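You operate a simulated robot arm through the tools that you are given. There is no shell and no other tool. Be economical: measure what you need, move in short steps, check, and stop when the job is done.

You run a simulated two-armed robot. Do the job below in one go: nothing can be reset, and whatever is moved stays where it is left.

## Task
On the oak worktop top, fold the press cloth in half, so that its two long edges meet.
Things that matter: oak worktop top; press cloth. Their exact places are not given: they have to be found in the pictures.

Only the result counts: the job must be done as asked and must still hold three seconds after the hand-in. Knocking over, shifting, dropping, spilling or breaking anything else fails it. Flat cloth is picked up by pressing the open fingertips on it (5 to 10 N) and closing them slowly along it; thin cloth reads only 2 to 8 mm in the jaws.

## Robot
Two 7-joint arms with two-finger parallel grippers on one trunk, on a base that drives. Base frame: it is fixed to the floor where the robot stands at the start and does not move with it; the origin is under the middle of the robot, x ahead of it, y to its left, z up. Units: m, rad, N and s.
The left shoulder is at the start at [0.07, 0.134, 1.201], the right one opposite. Places, roughly: oak worktop top [0.6, 0.3, 0.9]; press cloth [0.5, 0.1, 0.9]. Payload 1.57 kg a hand.
The TCP of each hand is the grasp point between the finger pads, 0.03 m short of the fingertips. In the tool frame z runs along the fingers and y along their closing line. Largest opening 0.08 m; finger width 0.017, thickness 0.012; the body of the gripper, 0.04 by 0.082 m, starts 0.08 m behind the TCP.
Orientation is told as [roll, pitch, yaw] about the base's x, y, z axes, in that order, counted from this pose: with the fingers straight down and closing along the base's y, the tool's x points along the base's -x, its y along +y and its z along -z.

## Interface
- The arms move only by the tool jog_arm. It takes "left_increments", "right_increments" or both (then of equal length, played together; a hand with none holds still); each is text: rows parted by semicolons, each of 7 numbers parted by spaces: the shift along the base's x, y, z in m, then the turn, a rotation vector about the base's x, y, z in degrees, then the gripper command, from -1 (shut) to 1 (fully open), values between in proportion. In form: x y z ax ay az hand; .... A call has 1 to 20 rows; each row is the pose to reach, as a shift and turn from the pose commanded when the call began. Rows are played at 5 a second. More than 0.05 m and 0.15 rad between two rows, or a gripper value outside its range, and nothing of the call is played. Where a pose cannot be reached the arm comes as near as it can. A force on the tool above 40 N (or 10 N above the force at the start of the call, whichever is more), or a blocked arm, ends the call early, and 0.2 s more pass. Each finger travels about 0.153 m/s and halts on what it meets, pressing with about 29 N; the grip force reading is that of the motor and also rises with nothing between the fingers. The clock runs only during rows and for 0.2 s after the last one: add rows that repeat a pose to give the fingers time. It gives the time, the measured TCP pose, the force on the tool (base axes), the opening and the grip force at its end, in the units of the frame above (readings bear some noise), with the torque about the TCP (base axes, N m) and any sound that the robot's microphone picked up.
- Cameras (640 x 400 px; columns grow to the right, rows downward): "scene" is now at [0.1292, -0.0093, 1.4017]; the picture's right is [0.14, -0.99, 0.00], its down [-0.72, -0.11, -0.68] and it looks along [0.68, 0.10, -0.73] (base axes); focal length 272 px, centre (320, 200). "left" rides on the left gripper at [0.072, 0.007, -0.122] in its tool frame; the picture's right is [-0.09, 1.00, 0.00], its down [-0.84, -0.08, -0.54] and it looks along [-0.54, -0.05, 0.84] (tool axes); focal length 238 px, centre (320, 200). "right" rides on the right gripper at [0.072, -0.007, -0.122] in its tool frame; the picture's right is [0.09, 1.00, 0.00], its down [-0.84, 0.08, -0.54] and it looks along [-0.54, 0.05, 0.84] (tool axes); focal length 238 px, centre (320, 200).
- grab_frame(camera): a new picture of that camera. The clock stands still meanwhile.
- move_column(by): slides the trunk up (or, below 0, down) by that many m; the arms and the scene camera ride with it, the base frame stays. It gives what a move gives, with no picture.
- base_move(legs): drives the robot by 1 to 6 legs, each [ahead, left, turn to the left] in m, m and rad, along the robot's own axes; the way and the turn of a leg run together, so that a leg with both is an arc; at most 1.5 m and 3.142 rad a leg. The arms and the cameras ride along, it lands a little off, and it stops where it bumps. It gives what a move gives.
- pan_tilt(pan, tilt): turns the head with the scene camera to pan (to the left, within 1.501 rad either way) and tilt (down, from -0.506 to 1.204), counted from straight ahead of the robot. It gives what a move gives.
- locate(camera, pixels): there is no depth. For up to 12 entries [column, row, z] of the newest picture of that camera ("zoom" is the newest enlarged one), the place [x, y] in the base frame at which the ray of that pixel passes the height z, good to about 0.003 m, but the place of the scene camera against the robot may be out by one fixed shift of up to 0.025 m in any direction. The clock stands still meanwhile.
- close_up(camera, box): a new picture of the part [left, top, right, bottom] of that camera's present view, enlarged. The clock stands still meanwhile.
- job_done(): hands the job in; it is judged then, once.

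Work in short steps. Measure before you move; look again where a grasp or a placing could have gone wrong, and mend it. You have 80 turns and 78 pictures in all, those below and enlarged ones among them. Open the grippers and draw the arms clear of the work before you hand the job in, unless the task says otherwise; then end with one line.

The tools are called after "Emit:" as name(argument=value, ...) on one line, values as JSON. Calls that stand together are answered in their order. jog_arm: Moves the arms, as the interface text tells. Its arguments: {"type":"object","properties":{"left_increments":{"type":"string"},"right_increments":{"type":"string"}},"required":[]} The other tools are called the same way: move_column (by) slides the trunk up or down; base_move (legs) drives the base; pan_tilt (pan, tilt) turns the head that bears the scene camera; grab_frame (camera) takes a picture; locate (camera, pixels) gives the place at which the rays of pixels pass given heights; close_up (camera, box) takes an enlarged picture of a part of a camera's view; job_done () hands the job in.

At the start:

```text
clock: 0.0
left_eef_pos: [0.4454, 0.2963, 1.0693]
left_orientation: [0.0, 0.0, 0.001]
left_ft_force: [-0.3, 0.0, 1.0]
left_wrist_torque: [0.02, -0.03, -0.03]
left_opening: 0.0799
left_finger_force: 0.1
right_eef_pos: [0.4232, -0.0791, 1.115]
right_orientation: [0.001, 0.001, -0.002]
right_ft_force: [-0.2, -0.1, 0.2]
right_wrist_torque: [0.01, 0.01, -0.03]
right_opening: 0.0801
right_finger_force: 0.1
trunk travel left (down, up): [-0.775, 0.165]
robot x, y, heading: [0.0012, -0.0029, -0.004]
head pan, tilt: [0.145, 0.819]
```

scene: 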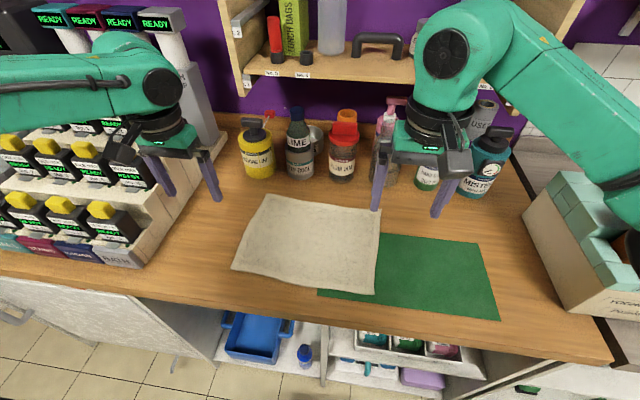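
right: 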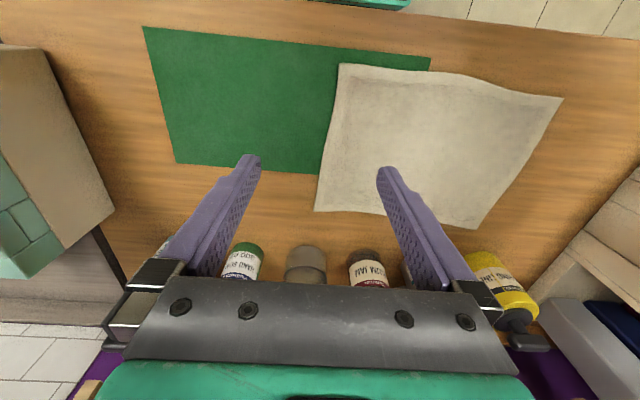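
left: 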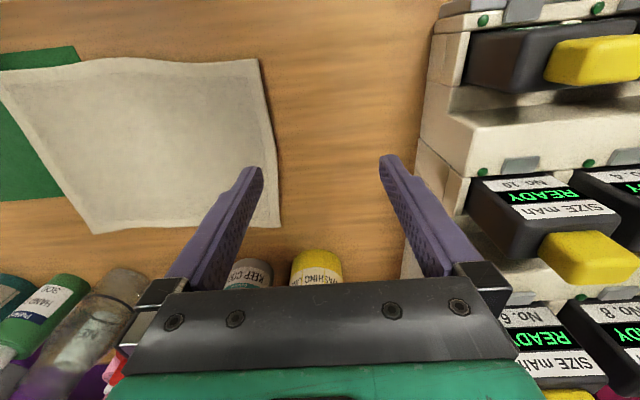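

The cloth is the beige quad, with scene corners near (266,194), (381,208), (374,294) and (232,269). I'll locate them in all three cameras to settle the scene camera's shift.

Emit:
locate(camera="scene", pixels=[[266, 194, 0.85], [381, 208, 0.85], [374, 294, 0.85], [232, 269, 0.85], [318, 291, 0.85], [478, 243, 0.85], [500, 320, 0.85]])

Emit:
locate(camera="right", pixels=[[477, 229, 0.85], [315, 210, 0.85], [339, 63, 0.85], [563, 98, 0.85], [430, 58, 0.85], [176, 163, 0.85], [143, 27, 0.85]])

Emit:
locate(camera="left", pixels=[[280, 227, 0.85], [93, 234, 0.85], [0, 73, 0.85], [258, 59, 0.85]])

Emit:
close_up(camera="scene", box=[210, 170, 410, 310])

```text
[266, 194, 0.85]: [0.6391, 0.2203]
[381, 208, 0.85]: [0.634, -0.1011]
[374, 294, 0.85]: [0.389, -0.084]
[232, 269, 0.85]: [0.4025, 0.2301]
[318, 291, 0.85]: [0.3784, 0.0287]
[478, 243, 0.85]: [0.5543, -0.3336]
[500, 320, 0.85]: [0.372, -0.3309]
```

```text
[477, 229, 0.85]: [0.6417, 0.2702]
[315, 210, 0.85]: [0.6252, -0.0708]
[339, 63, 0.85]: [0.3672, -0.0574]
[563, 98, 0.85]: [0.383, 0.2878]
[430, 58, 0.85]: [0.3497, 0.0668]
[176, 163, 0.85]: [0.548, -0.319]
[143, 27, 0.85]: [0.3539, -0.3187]
```

```text
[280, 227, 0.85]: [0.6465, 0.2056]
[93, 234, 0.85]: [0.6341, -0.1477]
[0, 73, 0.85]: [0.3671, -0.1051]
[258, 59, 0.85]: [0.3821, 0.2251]
```

```text
2.86 times, centred on (310, 240) of scene
```

zoom: 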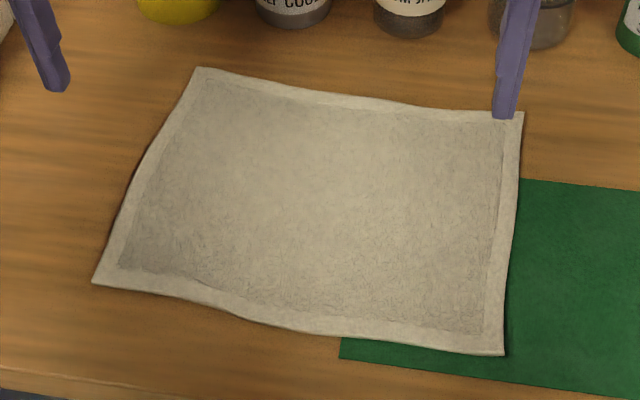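

The left and right wrist cameras only agree if the surface lies near z≈0.905, so I'll relocate the corners at that height.

Emit:
locate(camera="scene", pixels=[[266, 194, 0.905], [381, 208, 0.905], [374, 294, 0.905], [232, 269, 0.905], [318, 291, 0.905], [478, 243, 0.905], [500, 320, 0.905]])

Emit:
locate(camera="right", pixels=[[477, 229, 0.905], [315, 210, 0.905], [339, 63, 0.905], [563, 98, 0.905], [430, 58, 0.905], [176, 163, 0.905], [143, 27, 0.905]])

Emit:
locate(camera="left", pixels=[[280, 227, 0.905], [93, 234, 0.905], [0, 73, 0.905], [258, 59, 0.905]])

```text
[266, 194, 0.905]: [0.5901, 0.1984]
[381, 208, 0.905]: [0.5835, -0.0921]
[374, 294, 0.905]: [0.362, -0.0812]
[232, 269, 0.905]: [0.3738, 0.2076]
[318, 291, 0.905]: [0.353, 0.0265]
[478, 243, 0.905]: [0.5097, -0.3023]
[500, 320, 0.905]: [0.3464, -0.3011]
```

```text
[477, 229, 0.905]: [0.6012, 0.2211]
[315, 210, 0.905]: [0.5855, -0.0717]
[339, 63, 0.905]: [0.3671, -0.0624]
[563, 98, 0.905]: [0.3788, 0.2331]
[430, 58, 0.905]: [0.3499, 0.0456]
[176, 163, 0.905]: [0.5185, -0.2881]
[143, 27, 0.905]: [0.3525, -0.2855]
```

```text
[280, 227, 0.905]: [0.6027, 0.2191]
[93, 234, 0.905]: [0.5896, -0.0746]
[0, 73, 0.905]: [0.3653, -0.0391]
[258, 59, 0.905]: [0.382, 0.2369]
```

The corrected corners are A(0.602,0.220), B(0.587,-0.073), C(0.367,-0.062) and D(0.380,0.235), on a top at about z 0.905. I'll grip the far long edge, which lies on bare wood, and fold it toward the robot. First I bring both hands above the far corners with the fingers partly open.

Emit:
jog_arm(left_increments="0.035 -0.027 0 0 0 0 -0.1; 0.07 -0.054 0 0 0 0 -0.1; 0.105 -0.08 0 0 0 0 -0.1; 0.149 -0.108 0 0 0 0 -0.1; 0.149 -0.108 -0.04 0 0 0 -0.1; 0.149 -0.108 -0.08 0 0 0 -0.1; 0.149 -0.108 -0.08 0 0 0 -0.1", right_increments="0.04 0.01 -0.015 0 0 0 -0.1; 0.08 0.02 -0.03 0 0 0 -0.1; 0.12 0.03 -0.045 0 0 0 -0.1; 0.159 0.038 -0.06 0 0 0 -0.1; 0.159 0.038 -0.09 0 0 0 -0.1; 0.159 0.038 -0.125 0 0 0 -0.1; 0.159 0.038 -0.125 0 0 0 -0.1")

Emit:
grab_frame(camera="scene")

Emit:
grab_frame(camera="left")

Emit:
grab_frame(camera="right")

```text
refused: row 4 steps farther than a row can; nothing moved
```

```text
73 pictures are left
```

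scene: 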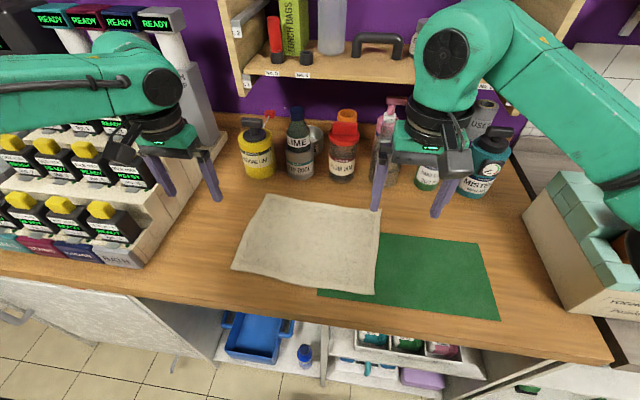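

```text
72 pictures are left
```

left: 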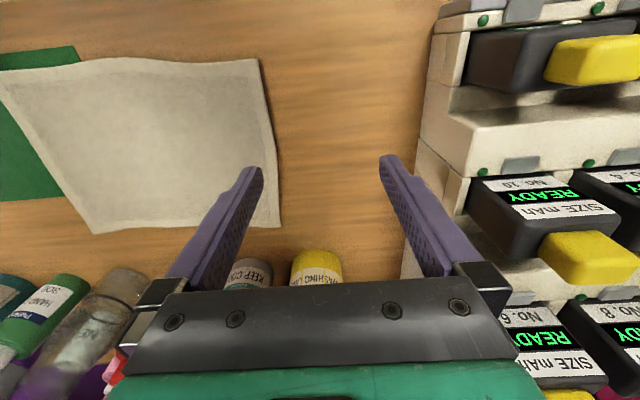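

```text
71 pictures are left
```

right: 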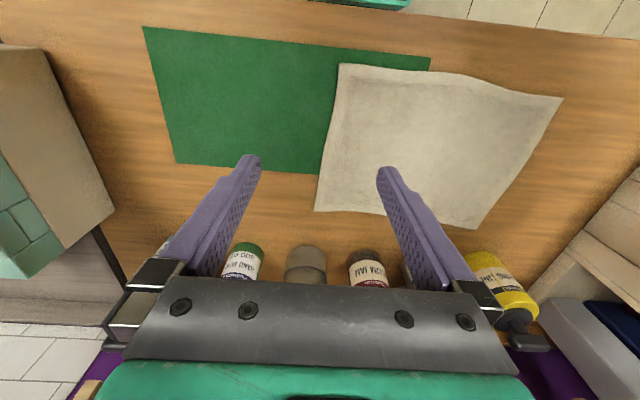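

The call was refused because one step was too long, so I'll repeat it with smaller steps. Before that I'll check where the bottle bases are.

Emit:
locate(camera="scene", pixels=[[258, 179, 0.905], [300, 178, 0.905], [341, 181, 0.905], [380, 186, 0.905]])

Emit:
jog_arm(left_increments="0.03 -0.022 0 0 0 0 -0.1; 0.06 -0.044 0 0 0 0 -0.1; 0.09 -0.066 0 0 0 0 -0.1; 0.12 -0.088 0 0 0 0 -0.1; 0.149 -0.108 0 0 0 0 -0.1; 0.149 -0.108 -0.04 0 0 0 -0.1; 0.149 -0.108 -0.08 0 0 0 -0.1; 0.149 -0.108 -0.08 0 0 0 -0.1", right_increments="0.035 0.008 -0.01 0 0 0 -0.1; 0.07 0.016 -0.02 0 0 0 -0.1; 0.105 0.024 -0.03 0 0 0 -0.1; 0.135 0.032 -0.04 0 0 0 -0.1; 0.159 0.038 -0.05 0 0 0 -0.1; 0.159 0.038 -0.09 0 0 0 -0.1; 0.159 0.038 -0.125 0 0 0 -0.1; 0.159 0.038 -0.125 0 0 0 -0.1")

Emit:
grab_frame(camera="scene")

Emit:
grab_frame(camera="left")

Emit:
grab_frame(camera="right")

```text
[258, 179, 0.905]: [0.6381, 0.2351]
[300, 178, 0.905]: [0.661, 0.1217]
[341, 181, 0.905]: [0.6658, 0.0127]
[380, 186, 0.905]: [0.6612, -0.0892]
```

```text
clock: 1.8
left_eef_pos: [0.548, 0.2081, 1.0006]
left_orientation: [0.0, -0.005, 0.0]
left_ft_force: [0.5, -0.2, 0.2]
left_wrist_torque: [0.03, 0.0, 0.02]
left_opening: 0.0363
left_finger_force: 0.0
left hand out of reach, approached as far as the arm can: row 4, 5, 6, 7, 8
right_eef_pos: [0.5833, -0.041, 0.9908]
right_orientation: [0.0, 0.0, 0.0]
right_ft_force: [-0.3, 0.1, 0.3]
right_wrist_torque: [0.0, -0.01, 0.0]
right_opening: 0.0361
right_finger_force: 0.0
right hand out of reach, approached as far as the arm can: row 5
trunk travel left (down, up): [-0.775, 0.165]
robot x, y, heading: [-0.0019, -0.0013, 0.001]
head pan, tilt: [0.145, 0.819]
```

```text
70 pictures are left
```

scene: 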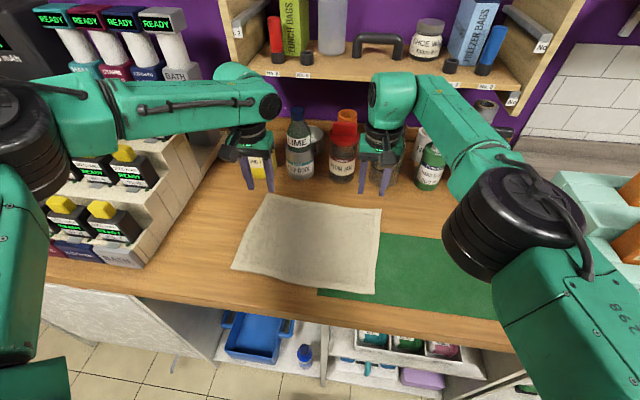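

```text
69 pictures are left
```

left: 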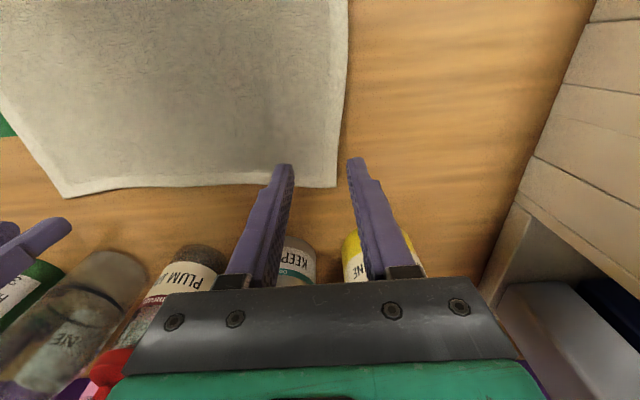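

```text
68 pictures are left
```

right: 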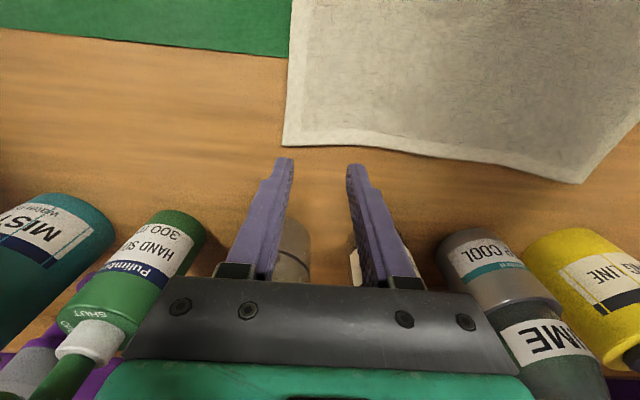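

The left hand stopped short at its reach limit, at x=0.548. I'll locate the edge again in these closer views, draw both hands back, and drive the base slightly ahead.

Emit:
locate(camera="right", pixels=[[284, 146, 0.905], [345, 144, 0.905], [400, 151, 0.905], [470, 162, 0.905], [584, 184, 0.905]])

Emit:
locate(camera="left", pixels=[[337, 187, 0.905], [267, 184, 0.905], [200, 187, 0.905], [65, 198, 0.905]])

Emit:
jog_arm(left_increments="-0.03 0 0.02 0 0 0 -0.1; -0.05 0 0.03 0 0 0 -0.1; -0.05 0 0.03 0 0 0 -0.1", right_increments="-0.04 0 0.02 0 0 0 -0.1; -0.08 0 0.03 0 0 0 -0.1; -0.08 0 0.03 0 0 0 -0.1")

Emit:
base_move(legs=[[0.06, 0, 0]])

```text
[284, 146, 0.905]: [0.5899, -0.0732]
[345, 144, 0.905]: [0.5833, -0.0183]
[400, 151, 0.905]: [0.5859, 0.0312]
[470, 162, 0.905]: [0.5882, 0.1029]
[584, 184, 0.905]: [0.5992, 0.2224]
```

```text
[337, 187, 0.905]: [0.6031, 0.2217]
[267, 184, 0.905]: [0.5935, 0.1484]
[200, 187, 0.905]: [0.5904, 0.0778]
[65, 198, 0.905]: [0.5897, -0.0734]
```

```text
clock: 2.6
left_eef_pos: [0.5001, 0.2054, 1.0305]
left_orientation: [0.0, 0.003, 0.0]
left_ft_force: [0.3, 0.1, 0.0]
left_wrist_torque: [0.01, 0.05, 0.0]
left_opening: 0.0363
left_finger_force: 0.1
right_eef_pos: [0.5061, -0.0403, 1.0199]
right_orientation: [-0.002, 0.002, 0.0]
right_ft_force: [0.8, 0.2, -0.4]
right_wrist_torque: [0.0, 0.05, 0.0]
right_opening: 0.0361
right_finger_force: 0.1
trunk travel left (down, up): [-0.775, 0.165]
robot x, y, heading: [-0.0024, -0.0001, -0.002]
head pan, tilt: [0.145, 0.819]
```

```text
clock: 3.6
left_eef_pos: [0.5521, 0.2054, 1.0344]
left_orientation: [-0.001, -0.006, -0.001]
left_ft_force: [-0.7, 0.3, 0.3]
left_wrist_torque: [0.0, -0.04, 0.02]
left_opening: 0.0361
left_finger_force: 0.0
right_eef_pos: [0.558, -0.0399, 1.0229]
right_orientation: [-0.001, -0.004, 0.002]
right_ft_force: [-0.3, -0.2, 0.5]
right_wrist_torque: [-0.01, -0.04, -0.01]
right_opening: 0.036
right_finger_force: 0.1
trunk travel left (down, up): [-0.775, 0.165]
robot x, y, heading: [0.057, -0.002, 0.001]
head pan, tilt: [0.145, 0.819]
```

The base moved cleanly to x=0.057. I now bring both hands over the edge points, to a height just above contact.

Emit:
jog_arm(left_increments="0.02 -0.008 -0.02 0 0 0 -0.1; 0.041 -0.015 -0.04 0 0 0 -0.1; 0.041 -0.015 -0.078 0 0 0 -0.1; 0.041 -0.015 -0.078 0 0 0 -0.1", right_increments="0.011 0 -0.02 0 0 0 -0.1; 0.022 -0.001 -0.04 0 0 0 -0.1; 0.022 -0.001 -0.067 0 0 0 -0.1; 0.022 -0.001 -0.067 0 0 0 -0.1")

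Emit:
grab_frame(camera="left")

Emit:
grab_frame(camera="right")

```text
clock: 4.6
left_eef_pos: [0.5871, 0.1967, 0.957]
left_orientation: [0.0, -0.004, 0.001]
left_ft_force: [0.1, -0.4, 0.1]
left_wrist_torque: [0.02, 0.03, 0.0]
left_opening: 0.0361
left_finger_force: 0.1
left hand out of reach, approached as far as the arm can: row 3, 4
right_eef_pos: [0.5855, -0.0411, 0.9538]
right_orientation: [0.0, -0.003, 0.0]
right_ft_force: [0.5, -0.4, -0.3]
right_wrist_torque: [0.0, 0.01, 0.01]
right_opening: 0.0361
right_finger_force: 0.0
trunk travel left (down, up): [-0.775, 0.165]
robot x, y, heading: [0.0599, 0.0029, 0.004]
head pan, tilt: [0.145, 0.819]
```

```text
67 pictures are left
```

left: 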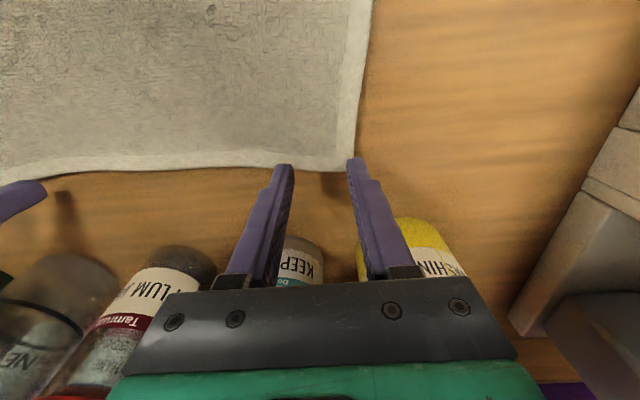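

```text
66 pictures are left
```

right: 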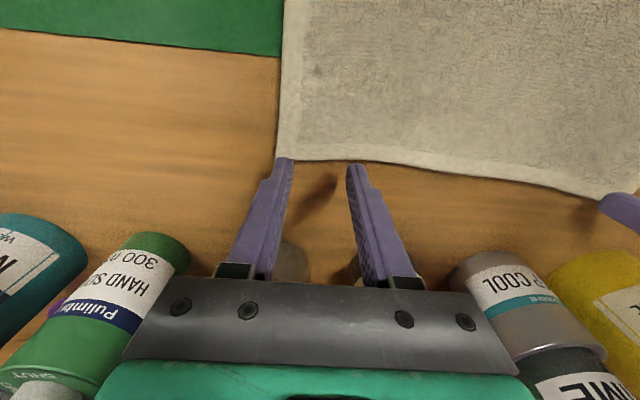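

The left hand is still about 6 mm short, so I'll draw both hands back and up and drive another 0.06 m ahead.

Emit:
locate(camera="left", pixels=[[353, 172, 0.905], [300, 169, 0.905], [240, 166, 0.905]])

Emit:
locate(camera="right", pixels=[[275, 158, 0.905], [320, 160, 0.905], [370, 163, 0.905]])

Emit:
jog_arm(left_increments="-0.01 0 0.03 0 0 0 -0.1; -0.04 0 0.05 0 0 0 -0.1; -0.07 0 0.05 0 0 0 -0.1; -0.07 0 0.05 0 0 0 -0.1", right_increments="-0.01 0 0.03 0 0 0 -0.1; -0.04 0 0.05 0 0 0 -0.1; -0.07 0 0.05 0 0 0 -0.1; -0.07 0 0.05 0 0 0 -0.1")

Emit:
base_move(legs=[[0.06, 0, 0]])

```text
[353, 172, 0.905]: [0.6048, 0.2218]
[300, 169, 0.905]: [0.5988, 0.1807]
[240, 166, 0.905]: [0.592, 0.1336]
```

```text
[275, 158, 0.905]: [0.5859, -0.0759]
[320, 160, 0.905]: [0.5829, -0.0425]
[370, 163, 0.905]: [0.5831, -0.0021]
```

```text
clock: 5.6
left_eef_pos: [0.5171, 0.1955, 1.0088]
left_orientation: [-0.001, -0.002, 0.002]
left_ft_force: [0.4, 0.0, -0.2]
left_wrist_torque: [-0.02, 0.02, 0.0]
left_opening: 0.0359
left_finger_force: 0.0
right_eef_pos: [0.5172, -0.0419, 1.0018]
right_orientation: [0.001, 0.003, 0.0]
right_ft_force: [-0.2, 0.7, 0.5]
right_wrist_torque: [0.0, 0.0, -0.01]
right_opening: 0.036
right_finger_force: 0.0
trunk travel left (down, up): [-0.775, 0.165]
robot x, y, heading: [0.0599, -0.0022, 0.002]
head pan, tilt: [0.145, 0.819]
```

```text
clock: 6.5
left_eef_pos: [0.5728, 0.1956, 1.0107]
left_orientation: [0.0, -0.004, 0.001]
left_ft_force: [0.2, 0.6, 0.2]
left_wrist_torque: [0.0, -0.07, 0.01]
left_opening: 0.036
left_finger_force: 0.0
right_eef_pos: [0.5717, -0.0412, 1.0032]
right_orientation: [-0.001, -0.005, 0.001]
right_ft_force: [0.4, 0.1, -0.3]
right_wrist_torque: [0.02, -0.03, 0.02]
right_opening: 0.0358
right_finger_force: 0.0
trunk travel left (down, up): [-0.775, 0.165]
robot x, y, heading: [0.1195, -0.0, 0.002]
head pan, tilt: [0.145, 0.819]
```

The base is now at x=0.12. I move the hands to the edge points and down to 0.945, ready for a gentle press.

Emit:
jog_arm(left_increments="0.008 -0.003 -0.03 0 0 0 -0.1; 0.016 -0.007 -0.066 0 0 0 -0.1; 0.016 -0.007 -0.066 0 0 0 -0.1; 0.016 -0.007 -0.066 0 0 0 -0.1", right_increments="0 0 -0.03 0 0 0 -0.1; 0 0 -0.058 0 0 0 -0.1; 0 0 -0.058 0 0 0 -0.1; 0 0 -0.058 0 0 0 -0.1")

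Emit:
grab_frame(camera="left")

Emit:
grab_frame(camera="right")

```text
clock: 7.5
left_eef_pos: [0.5911, 0.1897, 0.9429]
left_orientation: [0.0, -0.001, -0.001]
left_ft_force: [0.3, 0.3, 0.3]
left_wrist_torque: [-0.02, -0.01, -0.01]
left_opening: 0.036
left_finger_force: 0.0
right_eef_pos: [0.577, -0.0405, 0.94]
right_orientation: [-0.001, 0.001, 0.0]
right_ft_force: [0.2, -0.7, 0.3]
right_wrist_torque: [-0.03, 0.0, 0.01]
right_opening: 0.0358
right_finger_force: 0.0
trunk travel left (down, up): [-0.775, 0.165]
robot x, y, heading: [0.1159, 0.0015, 0.001]
head pan, tilt: [0.145, 0.819]
```

```text
65 pictures are left
```

left: 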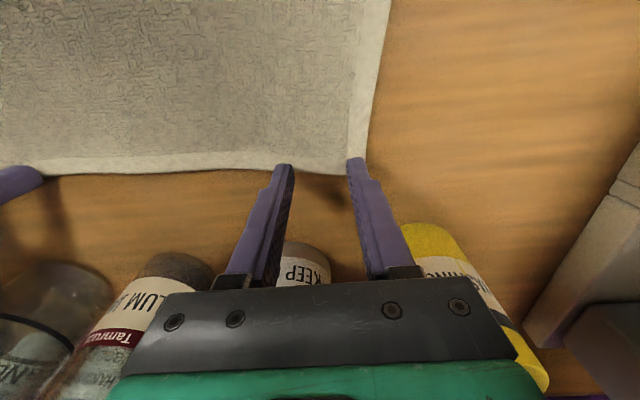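

```text
64 pictures are left
```

right: 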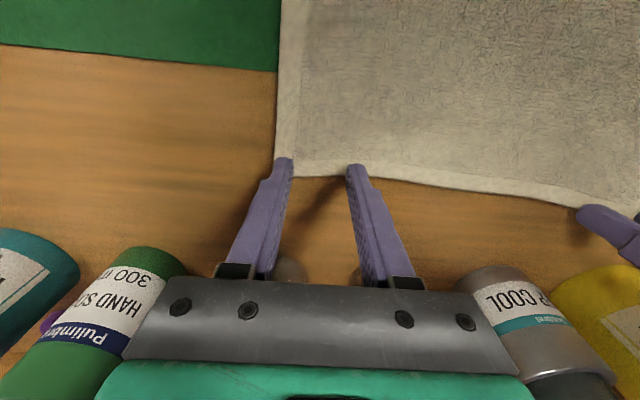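

Both fingertip pairs sit just inside the edge: left tips near (284,164)/(357,160) with the edge at row ~172, and the right the same. I press down in small steps and watch the force.

Emit:
jog_arm(left_increments="0 0 -0.003 0 0 0 -0.1; 0 0 -0.006 0 0 0 -0.1; 0 0 -0.008 0 0 0 -0.1", right_increments="0 0 -0.002 0 0 0 -0.1; 0 0 -0.004 0 0 0 -0.1; 0 0 -0.005 0 0 0 -0.1")

```text
clock: 8.3
left_eef_pos: [0.5923, 0.1878, 0.9357]
left_orientation: [0.0, 0.0, 0.001]
left_ft_force: [-0.4, 0.2, 0.8]
left_wrist_torque: [-0.01, 0.05, 0.03]
left_opening: 0.036
left_finger_force: 0.0
right_eef_pos: [0.5749, -0.0399, 0.938]
right_orientation: [0.002, 0.001, 0.001]
right_ft_force: [1.1, 0.0, 0.1]
right_wrist_torque: [-0.02, -0.02, -0.02]
right_opening: 0.036
right_finger_force: 0.1
trunk travel left (down, up): [-0.775, 0.165]
robot x, y, heading: [0.1148, 0.006, -0.003]
head pan, tilt: [0.145, 0.819]
```

No contact force yet, so I go down a little more.

Emit:
jog_arm(left_increments="0 0 -0.001 0 0 0 -0.1; 0 0 -0.002 0 0 0 -0.1; 0 0 -0.002 0 0 0 -0.1", right_increments="0 0 -0.001 0 0 0 -0.1; 0 0 -0.003 0 0 0 -0.1; 0 0 -0.003 0 0 0 -0.1")

```text
clock: 9.1
left_eef_pos: [0.5926, 0.1881, 0.9334]
left_orientation: [-0.001, -0.003, 0.0]
left_ft_force: [0.4, 1.7, 6.2]
left_wrist_torque: [0.03, -0.02, -0.02]
left_opening: 0.0362
left_finger_force: 0.0
right_eef_pos: [0.5758, -0.04, 0.9356]
right_orientation: [-0.001, 0.001, 0.002]
right_ft_force: [-0.1, -0.3, 0.6]
right_wrist_torque: [-0.01, -0.02, -0.01]
right_opening: 0.0362
right_finger_force: 0.1
trunk travel left (down, up): [-0.775, 0.165]
robot x, y, heading: [0.1197, 0.0008, -0.001]
head pan, tilt: [0.145, 0.819]
```

The left hand presses with 6 N; I lower the right hand further.

Emit:
jog_arm(right_increments="0 0 -0.001 0 0 0 -0.1; 0 0 -0.002 0 0 0 -0.1; 0 0 -0.0025 0 0 0 -0.1")

```text
clock: 9.9
left_eef_pos: [0.5912, 0.1884, 0.9326]
left_orientation: [0.001, -0.002, 0.001]
left_ft_force: [1.4, 0.4, 6.6]
left_wrist_torque: [0.03, 0.01, 0.0]
left_opening: 0.0358
left_finger_force: 0.0
right_eef_pos: [0.5755, -0.0402, 0.9335]
right_orientation: [0.001, -0.003, 0.001]
right_ft_force: [1.1, 0.4, 4.6]
right_wrist_torque: [0.03, -0.02, 0.02]
right_opening: 0.0359
right_finger_force: 0.0
trunk travel left (down, up): [-0.775, 0.165]
robot x, y, heading: [0.1208, 0.0022, 0.001]
head pan, tilt: [0.145, 0.819]
```

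Left presses with 6.6 N and right with 4.6 N. I add a touch on the right and close both hands slowly along the cloth.

Emit:
jog_arm(left_increments="0 0 0 0 0 0 -0.1; 0 0 0 0 0 0 -0.2; 0 0 0 0 0 0 -0.3; 0 0 0 0 0 0 -0.4; 0 0 0 0 0 0 -0.5; 0 0 0 0 0 0 -0.58; 0 0 0 0 0 0 -0.66; 0 0 0 0 0 0 -0.74; 0 0 0 0 0 0 -0.82; 0 0 0 0 0 0 -0.9; 0 0 0 0 0 0 -1; 0 0 0 0 0 0 -1; 0 0 0 0 0 0 -1", right_increments="0 0 -0.0007 0 0 0 -0.1; 0 0 -0.0007 0 0 0 -0.2; 0 0 -0.0007 0 0 0 -0.3; 0 0 -0.0007 0 0 0 -0.4; 0 0 -0.0007 0 0 0 -0.5; 0 0 -0.0007 0 0 0 -0.58; 0 0 -0.0007 0 0 0 -0.66; 0 0 -0.0007 0 0 0 -0.74; 0 0 -0.0007 0 0 0 -0.82; 0 0 -0.0007 0 0 0 -0.9; 0 0 -0.0007 0 0 0 -1; 0 0 -0.0007 0 0 0 -1; 0 0 -0.0007 0 0 0 -1")

Emit:
grab_frame(camera="left")

Emit:
grab_frame(camera="right")

```text
clock: 12.7
left_eef_pos: [0.5917, 0.1889, 0.9335]
left_orientation: [0.0, -0.002, -0.001]
left_ft_force: [-0.5, -9.4, 4.3]
left_wrist_torque: [-0.25, 0.03, 0.05]
left_opening: 0.0034
left_finger_force: 25.1
right_eef_pos: [0.5744, -0.0412, 0.9328]
right_orientation: [0.003, -0.003, 0.002]
right_ft_force: [-0.3, 9.1, 5.5]
right_wrist_torque: [0.29, 0.02, 0.0]
right_opening: 0.0049
right_finger_force: 24.9
trunk travel left (down, up): [-0.775, 0.165]
robot x, y, heading: [0.118, 0.0009, -0.002]
head pan, tilt: [0.145, 0.819]
```

```text
63 pictures are left
```

left: 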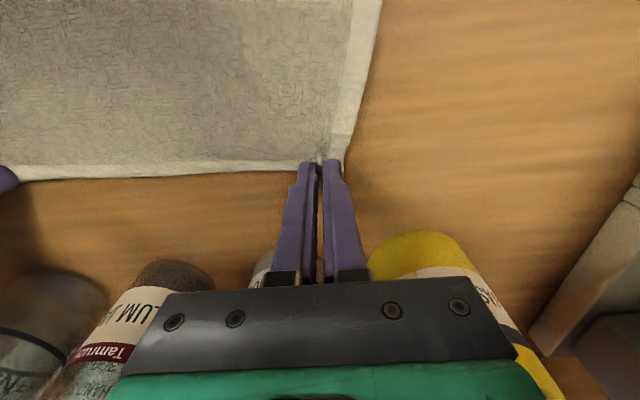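

```text
62 pictures are left
```

right: 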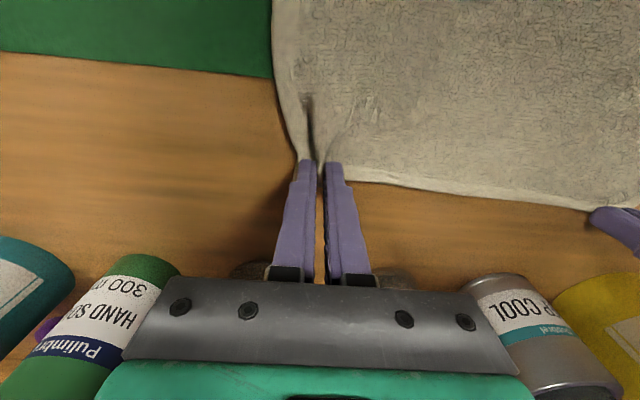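

Both hands hold cloth, at 3.4 mm and 4.9 mm, with about 9 N of tension between them. I lift 4 cm while bringing the hands slightly together, then check.

Emit:
jog_arm(left_increments="0 -0.003 0.01 0 0 0 -1; -0.004 -0.005 0.02 0 0 0 -1; -0.01 -0.006 0.03 0 0 0 -1; -0.018 -0.006 0.04 0 0 0 -1; -0.018 -0.006 0.04 0 0 0 -1", right_increments="0 0.003 0.01 0 0 0 -1; -0.004 0.005 0.02 0 0 0 -1; -0.01 0.006 0.03 0 0 0 -1; -0.018 0.006 0.04 0 0 0 -1; -0.018 0.006 0.04 0 0 0 -1")

Emit:
grab_frame(camera="scene")

Emit:
grab_frame(camera="right")

Emit:
grab_frame(camera="left")

```text
clock: 13.9
left_eef_pos: [0.5759, 0.1818, 0.9733]
left_orientation: [0.001, 0.001, 0.0]
left_ft_force: [-0.1, -0.9, 0.0]
left_wrist_torque: [0.01, 0.0, 0.01]
left_opening: 0.003
left_finger_force: 24.3
right_eef_pos: [0.5577, -0.037, 0.9716]
right_orientation: [0.001, -0.002, 0.002]
right_ft_force: [-0.6, 0.0, -0.4]
right_wrist_torque: [0.03, -0.02, -0.01]
right_opening: 0.0046
right_finger_force: 24.7
trunk travel left (down, up): [-0.775, 0.165]
robot x, y, heading: [0.116, 0.0023, 0.004]
head pan, tilt: [0.145, 0.819]
```

```text
61 pictures are left
```

scene: 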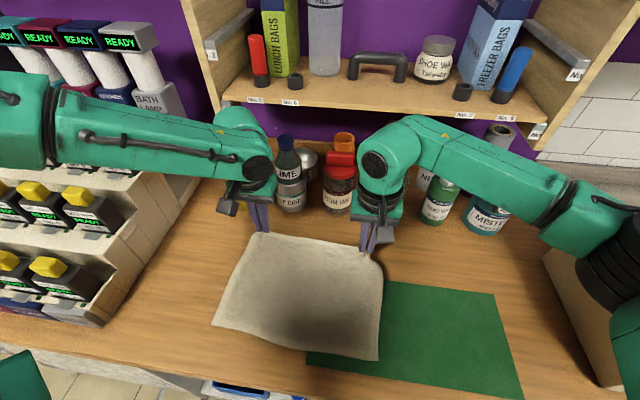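

```text
60 pictures are left
```

right: 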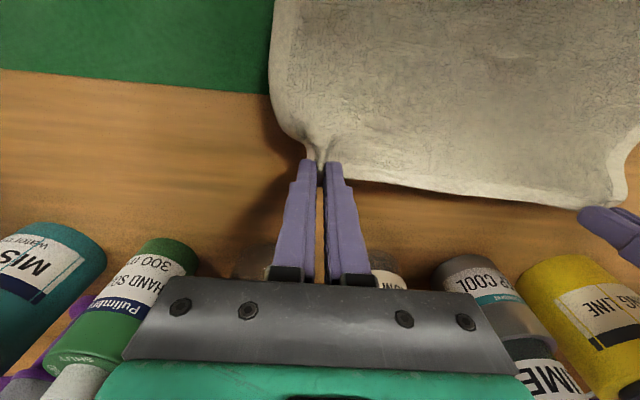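

```text
59 pictures are left
```

left: 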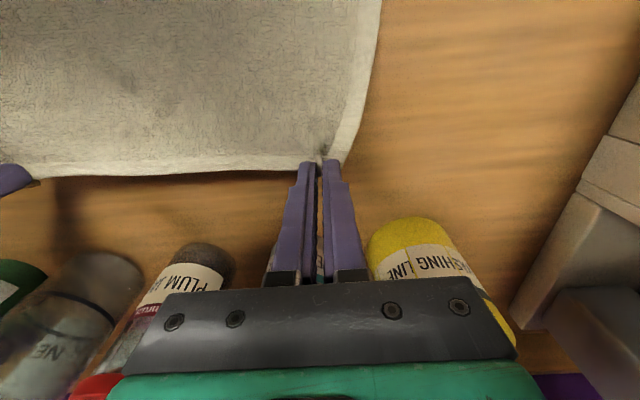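

The hold is good on both hands, with the far edge lifted. I carry it up and back along an arc while pitching the fingers forward so the edge turns over, stopping past halfway to look.

Emit:
jog_arm(left_increments="-0.016 0.001 0.015 0 -8 0 -1; -0.040 0.003 0.029 0 -16 0 -1; -0.064 0.004 0.037 0 -24 0 -1; -0.088 0.005 0.043 0 -32 0 -1; -0.111 0.007 0.043 0 -40 0 -1; -0.133 0.008 0.041 0 -45 0 -1; -0.133 0.008 0.041 0 -45 0 -1", right_increments="-0.016 0.001 0.015 0 -8 0 -1; -0.040 0.003 0.029 0 -16 0 -1; -0.064 0.004 0.037 0 -24 0 -1; -0.088 0.005 0.043 0 -32 0 -1; -0.111 0.007 0.043 0 -40 0 -1; -0.133 0.008 0.041 0 -45 0 -1; -0.133 0.008 0.041 0 -45 0 -1")

Emit:
grab_frame(camera="scene")

Emit:
grab_frame(camera="left")

```text
clock: 15.5
left_eef_pos: [0.5598, 0.2403, 0.972]
left_orientation: [0.004, -0.786, 0.002]
left_ft_force: [0.4, -0.4, 1.0]
left_wrist_torque: [-0.02, 0.0, 0.01]
left_opening: 0.0021
left_finger_force: 24.4
left hand out of reach, approached as far as the arm can: row 3, 4, 5, 6, 7
right_eef_pos: [0.4317, -0.0268, 1.0168]
right_orientation: [0.011, -0.79, -0.048]
right_ft_force: [-1.0, -0.2, 0.2]
right_wrist_torque: [0.02, 0.01, -0.01]
right_opening: 0.0001
right_finger_force: 21.2
trunk travel left (down, up): [-0.775, 0.165]
robot x, y, heading: [0.1187, 0.0006, 0.001]
head pan, tilt: [0.145, 0.819]
```

```text
58 pictures are left
```

scene: 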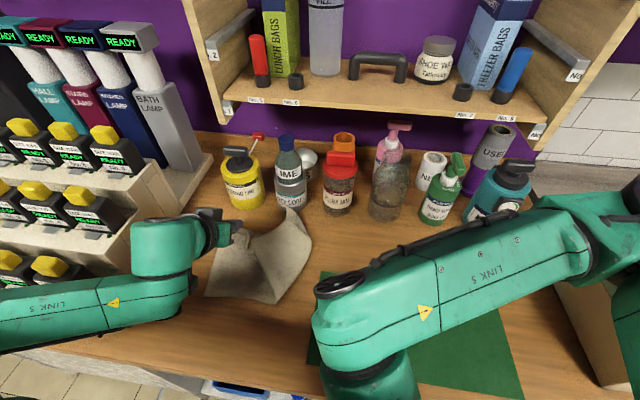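

```text
57 pictures are left
```

left: 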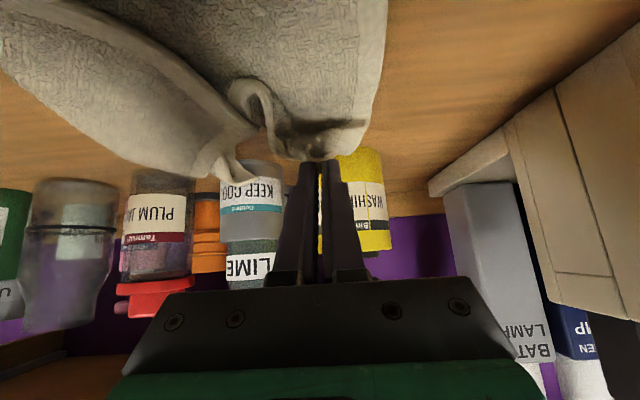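

The left arm could not reach the pitched pose, so it strayed, and the right hand lost the cloth (opening 0.0001). I'll return both hands to vertical, with the left still holding at low height, and look at the cloth.

Emit:
jog_arm(left_increments="0 0 0 0 8 0 -1; 0 0 0 0 16 0 -1; 0 0 0 0 24 0 -1; 0 0 0 0 32 0 -1; 0 0 0 0 40 0 -1; 0 0 0 0 45 0 -1; 0 0 0 0 45 0 -1", right_increments="0 -0.02 0.02 0 8 0 -1; 0 -0.04 0.04 0 16 0 -1; 0 -0.06 0.06 0 24 0 -1; 0 -0.08 0.07 0 32 0 -1; 0 -0.1 0.08 0 40 0 -1; 0 -0.12 0.08 0 45 0 -1; 0 -0.14 0.08 0 45 0 -1")

Emit:
grab_frame(camera="scene")

Emit:
grab_frame(camera="left")

Emit:
grab_frame(camera="right")

```text
clock: 17.1
left_eef_pos: [0.5581, 0.2372, 0.9658]
left_orientation: [0.002, -0.002, -0.001]
left_ft_force: [-0.1, -1.2, -0.1]
left_wrist_torque: [0.0, -0.05, -0.02]
left_opening: 0.0024
left_finger_force: 23.4
right_eef_pos: [0.4219, -0.168, 1.0936]
right_orientation: [0.0, -0.001, 0.001]
right_ft_force: [0.1, -0.3, -0.3]
right_wrist_torque: [-0.01, 0.0, 0.0]
right_opening: 0.0
right_finger_force: 21.2
trunk travel left (down, up): [-0.775, 0.165]
robot x, y, heading: [0.1178, -0.0007, -0.003]
head pan, tilt: [0.145, 0.819]
```

```text
56 pictures are left
```

scene: 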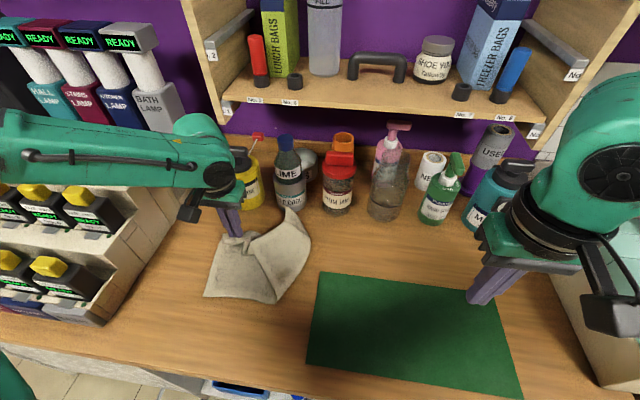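

```text
55 pictures are left
```

left: 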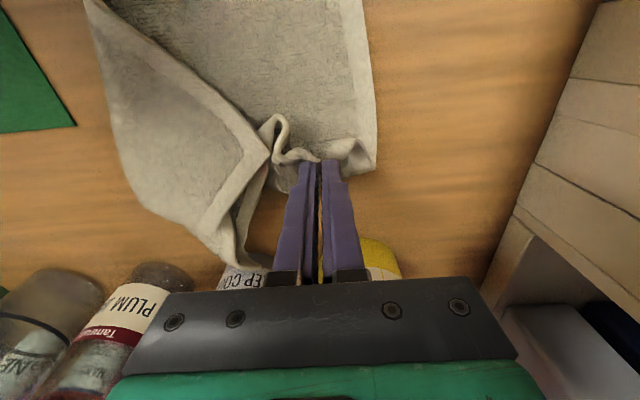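

```text
54 pictures are left
```

right: 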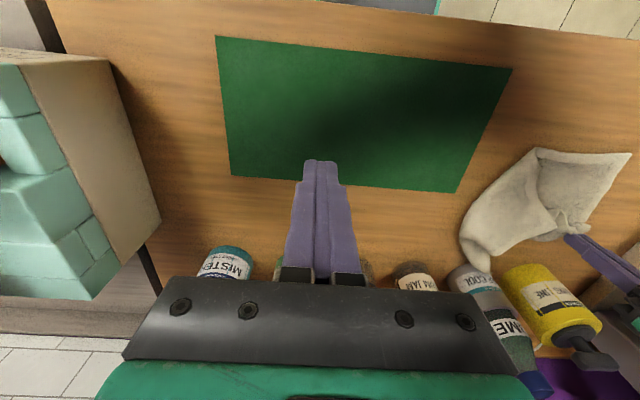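

The cloth is bunched at the left, with its right half folded over. I look closer to find its corners.

Emit:
close_up(camera="scene", box=[180, 180, 340, 320])

Emit:
close_up(camera="right", box=[440, 130, 640, 290])

```text
2.86 times, centred on (260, 250) of scene
```

zoom: 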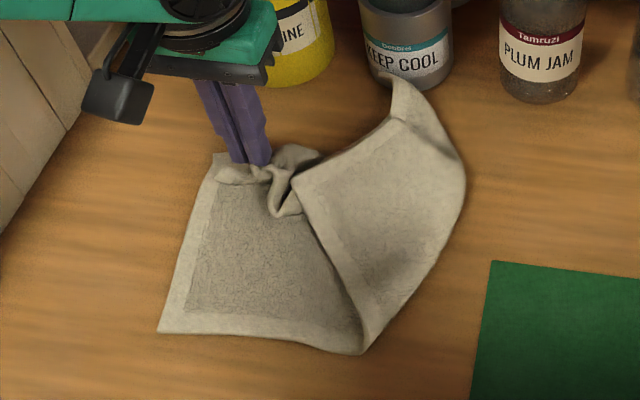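

```text
2.50 times, centred on (540, 210) of right
```

zoom: 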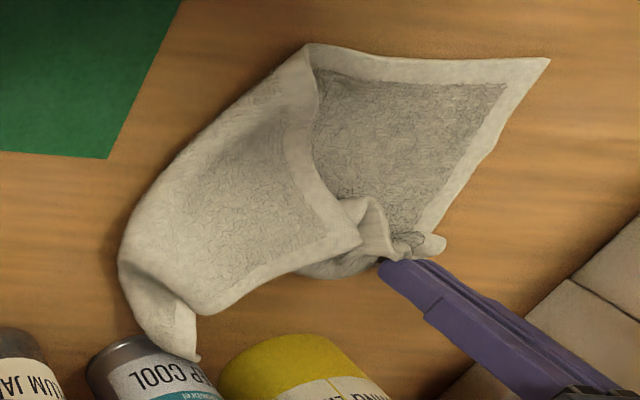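

The near-left corner D is flat. Corner C has flipped over and lies at right-zoom (360,240), and B's tip sits at (198,360) by the bottle. I'll locate these so the right hand can pull C back over.

Emit:
locate(camera="zoom", pixels=[[360, 240, 0.915], [198, 360, 0.91], [547, 58, 0.905], [310, 45, 0.908], [118, 260, 0.91], [215, 312, 0.915], [300, 272, 0.915], [325, 195, 0.915], [160, 380, 0.905]])

Emit:
jog_arm(left_increments="0 0 0 0 0 0 -1")

```text
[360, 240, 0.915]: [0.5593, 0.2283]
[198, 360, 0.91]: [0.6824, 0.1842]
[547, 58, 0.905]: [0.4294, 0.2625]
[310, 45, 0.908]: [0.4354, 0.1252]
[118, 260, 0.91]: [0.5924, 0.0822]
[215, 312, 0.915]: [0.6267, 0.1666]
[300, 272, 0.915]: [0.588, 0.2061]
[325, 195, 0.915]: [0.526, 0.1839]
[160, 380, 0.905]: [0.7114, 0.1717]
```

```text
clock: 17.5
left_eef_pos: [0.5593, 0.2377, 0.9645]
left_orientation: [-0.002, 0.0, 0.0]
left_ft_force: [-0.6, 0.5, 0.1]
left_wrist_torque: [0.0, -0.05, -0.04]
left_opening: 0.0025
left_finger_force: 23.5
right_eef_pos: [0.4247, -0.167, 1.0932]
right_orientation: [0.0, 0.0, 0.002]
right_ft_force: [0.6, 0.3, 0.0]
right_wrist_torque: [0.0, -0.03, 0.02]
right_opening: 0.0
right_finger_force: 20.8
trunk travel left (down, up): [-0.775, 0.165]
robot x, y, heading: [0.1157, -0.0017, 0.003]
head pan, tilt: [0.145, 0.819]
```

I'll keep the left hold as an anchor and bring the open right hand over the flap from the right to see it from close up.

Emit:
jog_arm(right_increments="0.02 0.045 -0.01 0 0 0 0; 0.03 0.09 -0.02 0 0 0 0; 0.05 0.135 -0.03 0 0 0 0; 0.06 0.18 -0.04 0 0 0 0; 0.07 0.225 -0.045 0 0 0 0; 0.08 0.26 -0.05 0 0 0 0; 0.08 0.26 -0.05 0 0 0 0")

Emit:
grab_frame(camera="right")

Emit:
grab_frame(camera="scene")

```text
refused: row 1 steps farther than a row can; nothing moved
```

```text
51 pictures are left
```

right: 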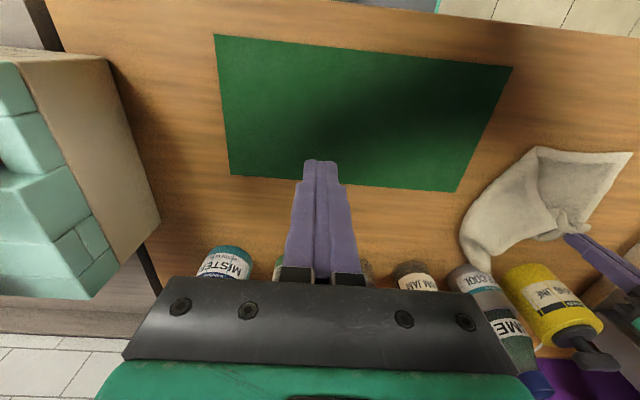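

```text
50 pictures are left
```

scene: 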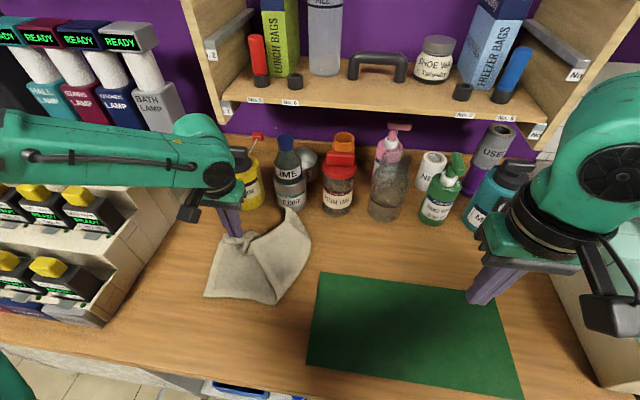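

The step norm was over 0.05, so I retry with smaller steps.

Emit:
jog_arm(right_increments="0.01 0.035 -0.005 0 0 0 0; 0.02 0.07 -0.01 0 0 0 0; 0.03 0.105 -0.015 0 0 0 0; 0.04 0.14 -0.02 0 0 0 0; 0.05 0.175 -0.03 0 0 0 0; 0.06 0.21 -0.04 0 0 0 0; 0.07 0.245 -0.045 0 0 0 0; 0.07 0.245 -0.045 0 0 0 0")

Emit:
grab_frame(camera="right")

```text
clock: 19.3
left_eef_pos: [0.5594, 0.2381, 0.9646]
left_orientation: [0.001, 0.001, 0.0]
left_ft_force: [0.2, -1.3, 0.3]
left_wrist_torque: [-0.02, -0.01, -0.04]
left_opening: 0.002
left_finger_force: 23.7
right_eef_pos: [0.4951, 0.077, 1.046]
right_orientation: [0.001, 0.0, 0.003]
right_ft_force: [0.1, -0.3, -0.7]
right_wrist_torque: [0.02, 0.02, -0.03]
right_opening: 0.04
right_finger_force: 0.1
trunk travel left (down, up): [-0.775, 0.165]
robot x, y, heading: [0.1176, -0.0002, 0.0]
head pan, tilt: [0.145, 0.819]
```

```text
49 pictures are left
```

right: 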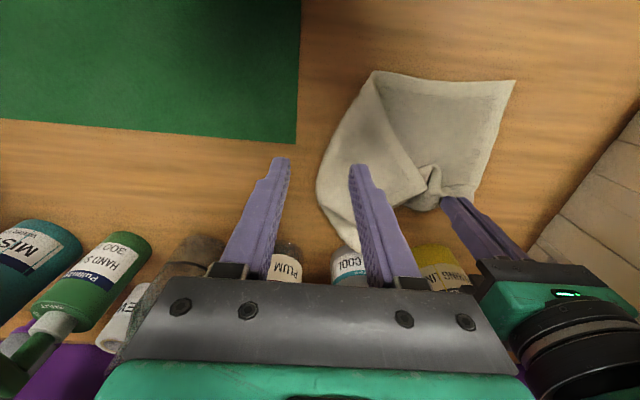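

Emit:
close_up(camera="right", box=[300, 60, 530, 260])

Emit:
locate(camera="right", pixels=[[373, 71, 0.908], [515, 80, 0.905], [422, 178, 0.92], [317, 185, 0.915], [385, 130, 0.92], [370, 165, 0.92], [350, 250, 0.92]])

```text
2.00 times, centred on (415, 160) of right
```

zoom: 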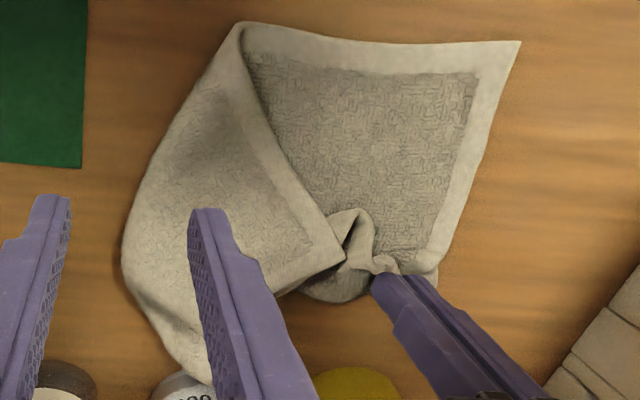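

```text
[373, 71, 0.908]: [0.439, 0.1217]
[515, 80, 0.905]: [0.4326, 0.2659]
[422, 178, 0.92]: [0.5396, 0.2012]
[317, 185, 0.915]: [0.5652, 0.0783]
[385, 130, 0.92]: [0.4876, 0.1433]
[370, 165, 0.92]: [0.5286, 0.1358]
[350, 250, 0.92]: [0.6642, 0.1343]
```

The flap's hem runs from zoom (245,30) to C (345,255). I'll pinch the flap near (0.505,0.128), clear of the left gripper, with the jaws about 3 cm open.

Emit:
jog_arm(right_increments="0.005 0.025 -0.03 0 0 0 -0.25; 0.01 0.051 -0.05 0 0 0 -0.25; 0.01 0.051 -0.08 0 0 0 -0.25; 0.01 0.051 -0.097 0 0 0 -0.25; 0.01 0.051 -0.102 0 0 0 -0.25; 0.01 0.051 -0.102 0 0 0 -0.25")

Emit:
grab_frame(camera="right")

```text
clock: 20.7
left_eef_pos: [0.5597, 0.2383, 0.9649]
left_orientation: [0.001, 0.0, 0.0]
left_ft_force: [-0.5, 0.9, 0.4]
left_wrist_torque: [-0.01, -0.03, -0.04]
left_opening: 0.0024
left_finger_force: 23.9
right_eef_pos: [0.5047, 0.1288, 0.9448]
right_orientation: [0.0, 0.001, 0.003]
right_ft_force: [-0.3, 0.3, 0.8]
right_wrist_torque: [0.02, -0.03, -0.01]
right_opening: 0.0298
right_finger_force: 0.1
trunk travel left (down, up): [-0.775, 0.165]
robot x, y, heading: [0.1196, 0.002, 0.002]
head pan, tilt: [0.145, 0.819]
```

```text
47 pictures are left
```

right: 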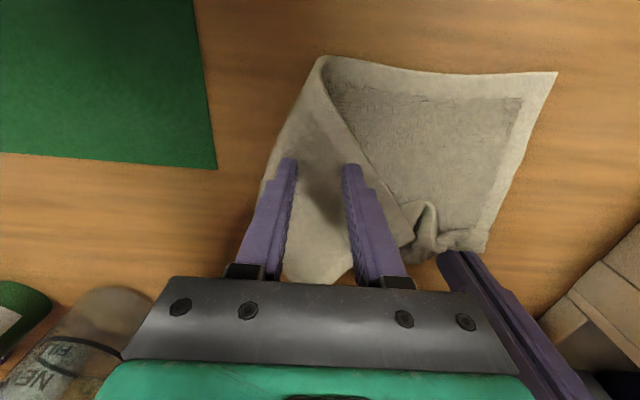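

The jaws straddle the flap at (290,160) and (350,165). I shift 1.5 cm farther in x, press gently and close.

Emit:
jog_arm(right_increments="0.015 0.002 0 0 0 0 -0.25; 0.015 0.002 -0.003 0 0 0 -0.25; 0.015 0.002 -0.006 0 0 0 -0.25; 0.015 0.002 -0.008 0 0 0 -0.25; 0.015 0.002 -0.009 0 0 0 -0.25")

```text
clock: 21.9
left_eef_pos: [0.5592, 0.2373, 0.964]
left_orientation: [0.001, 0.0, 0.001]
left_ft_force: [-0.1, 0.9, 0.3]
left_wrist_torque: [0.01, -0.01, 0.01]
left_opening: 0.0024
left_finger_force: 23.8
right_eef_pos: [0.5203, 0.1325, 0.9383]
right_orientation: [0.001, -0.001, 0.001]
right_ft_force: [0.7, 0.1, 2.8]
right_wrist_torque: [0.03, 0.02, 0.0]
right_opening: 0.03
right_finger_force: 0.1
trunk travel left (down, up): [-0.775, 0.165]
robot x, y, heading: [0.1168, -0.0018, -0.0]
head pan, tilt: [0.145, 0.819]
```

It reads 2.8 N. I press 1.5 mm more and close slowly.

Emit:
jog_arm(right_increments="0 0 -0.0015 0 0 0 -0.25; 0 0 -0.0015 0 0 0 -0.35; 0 0 -0.0015 0 0 0 -0.45; 0 0 -0.0015 0 0 0 -0.55; 0 0 -0.0015 0 0 0 -0.65; 0 0 -0.0015 0 0 0 -0.75; 0 0 -0.0015 0 0 0 -0.85; 0 0 -0.0015 0 0 0 -0.95; 0 0 -0.0015 0 0 0 -1; 0 0 -0.0015 0 0 0 -1; 0 0 0.02 0 0 0 -1; 0 0 0.04 0 0 0 -1; 0 0 0.06 0 0 0 -1; 0 0 0.06 0 0 0 -1")

Emit:
grab_frame(camera="scene")

Emit:
grab_frame(camera="right")

```text
clock: 24.9
left_eef_pos: [0.5598, 0.238, 0.9653]
left_orientation: [0.0, 0.0, -0.002]
left_ft_force: [0.1, 1.1, -0.2]
left_wrist_torque: [-0.04, -0.01, -0.02]
left_opening: 0.0023
left_finger_force: 23.8
right_eef_pos: [0.5193, 0.1324, 0.9992]
right_orientation: [0.0, 0.001, 0.001]
right_ft_force: [-0.1, 0.7, 0.5]
right_wrist_torque: [0.0, 0.0, 0.0]
right_opening: 0.0064
right_finger_force: 26.1
trunk travel left (down, up): [-0.775, 0.165]
robot x, y, heading: [0.119, 0.0014, 0.002]
head pan, tilt: [0.145, 0.819]
```

```text
46 pictures are left
```

scene: 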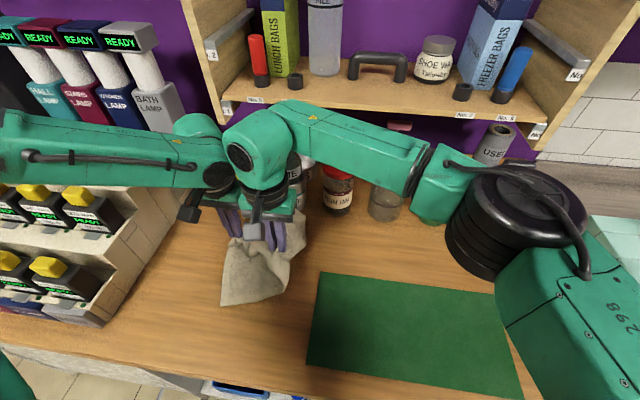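

```text
45 pictures are left
```

right: 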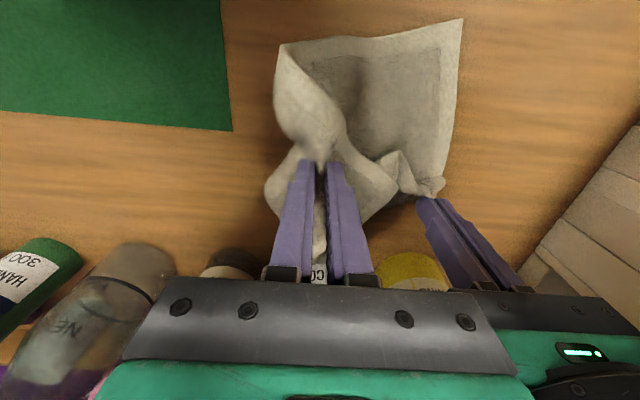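

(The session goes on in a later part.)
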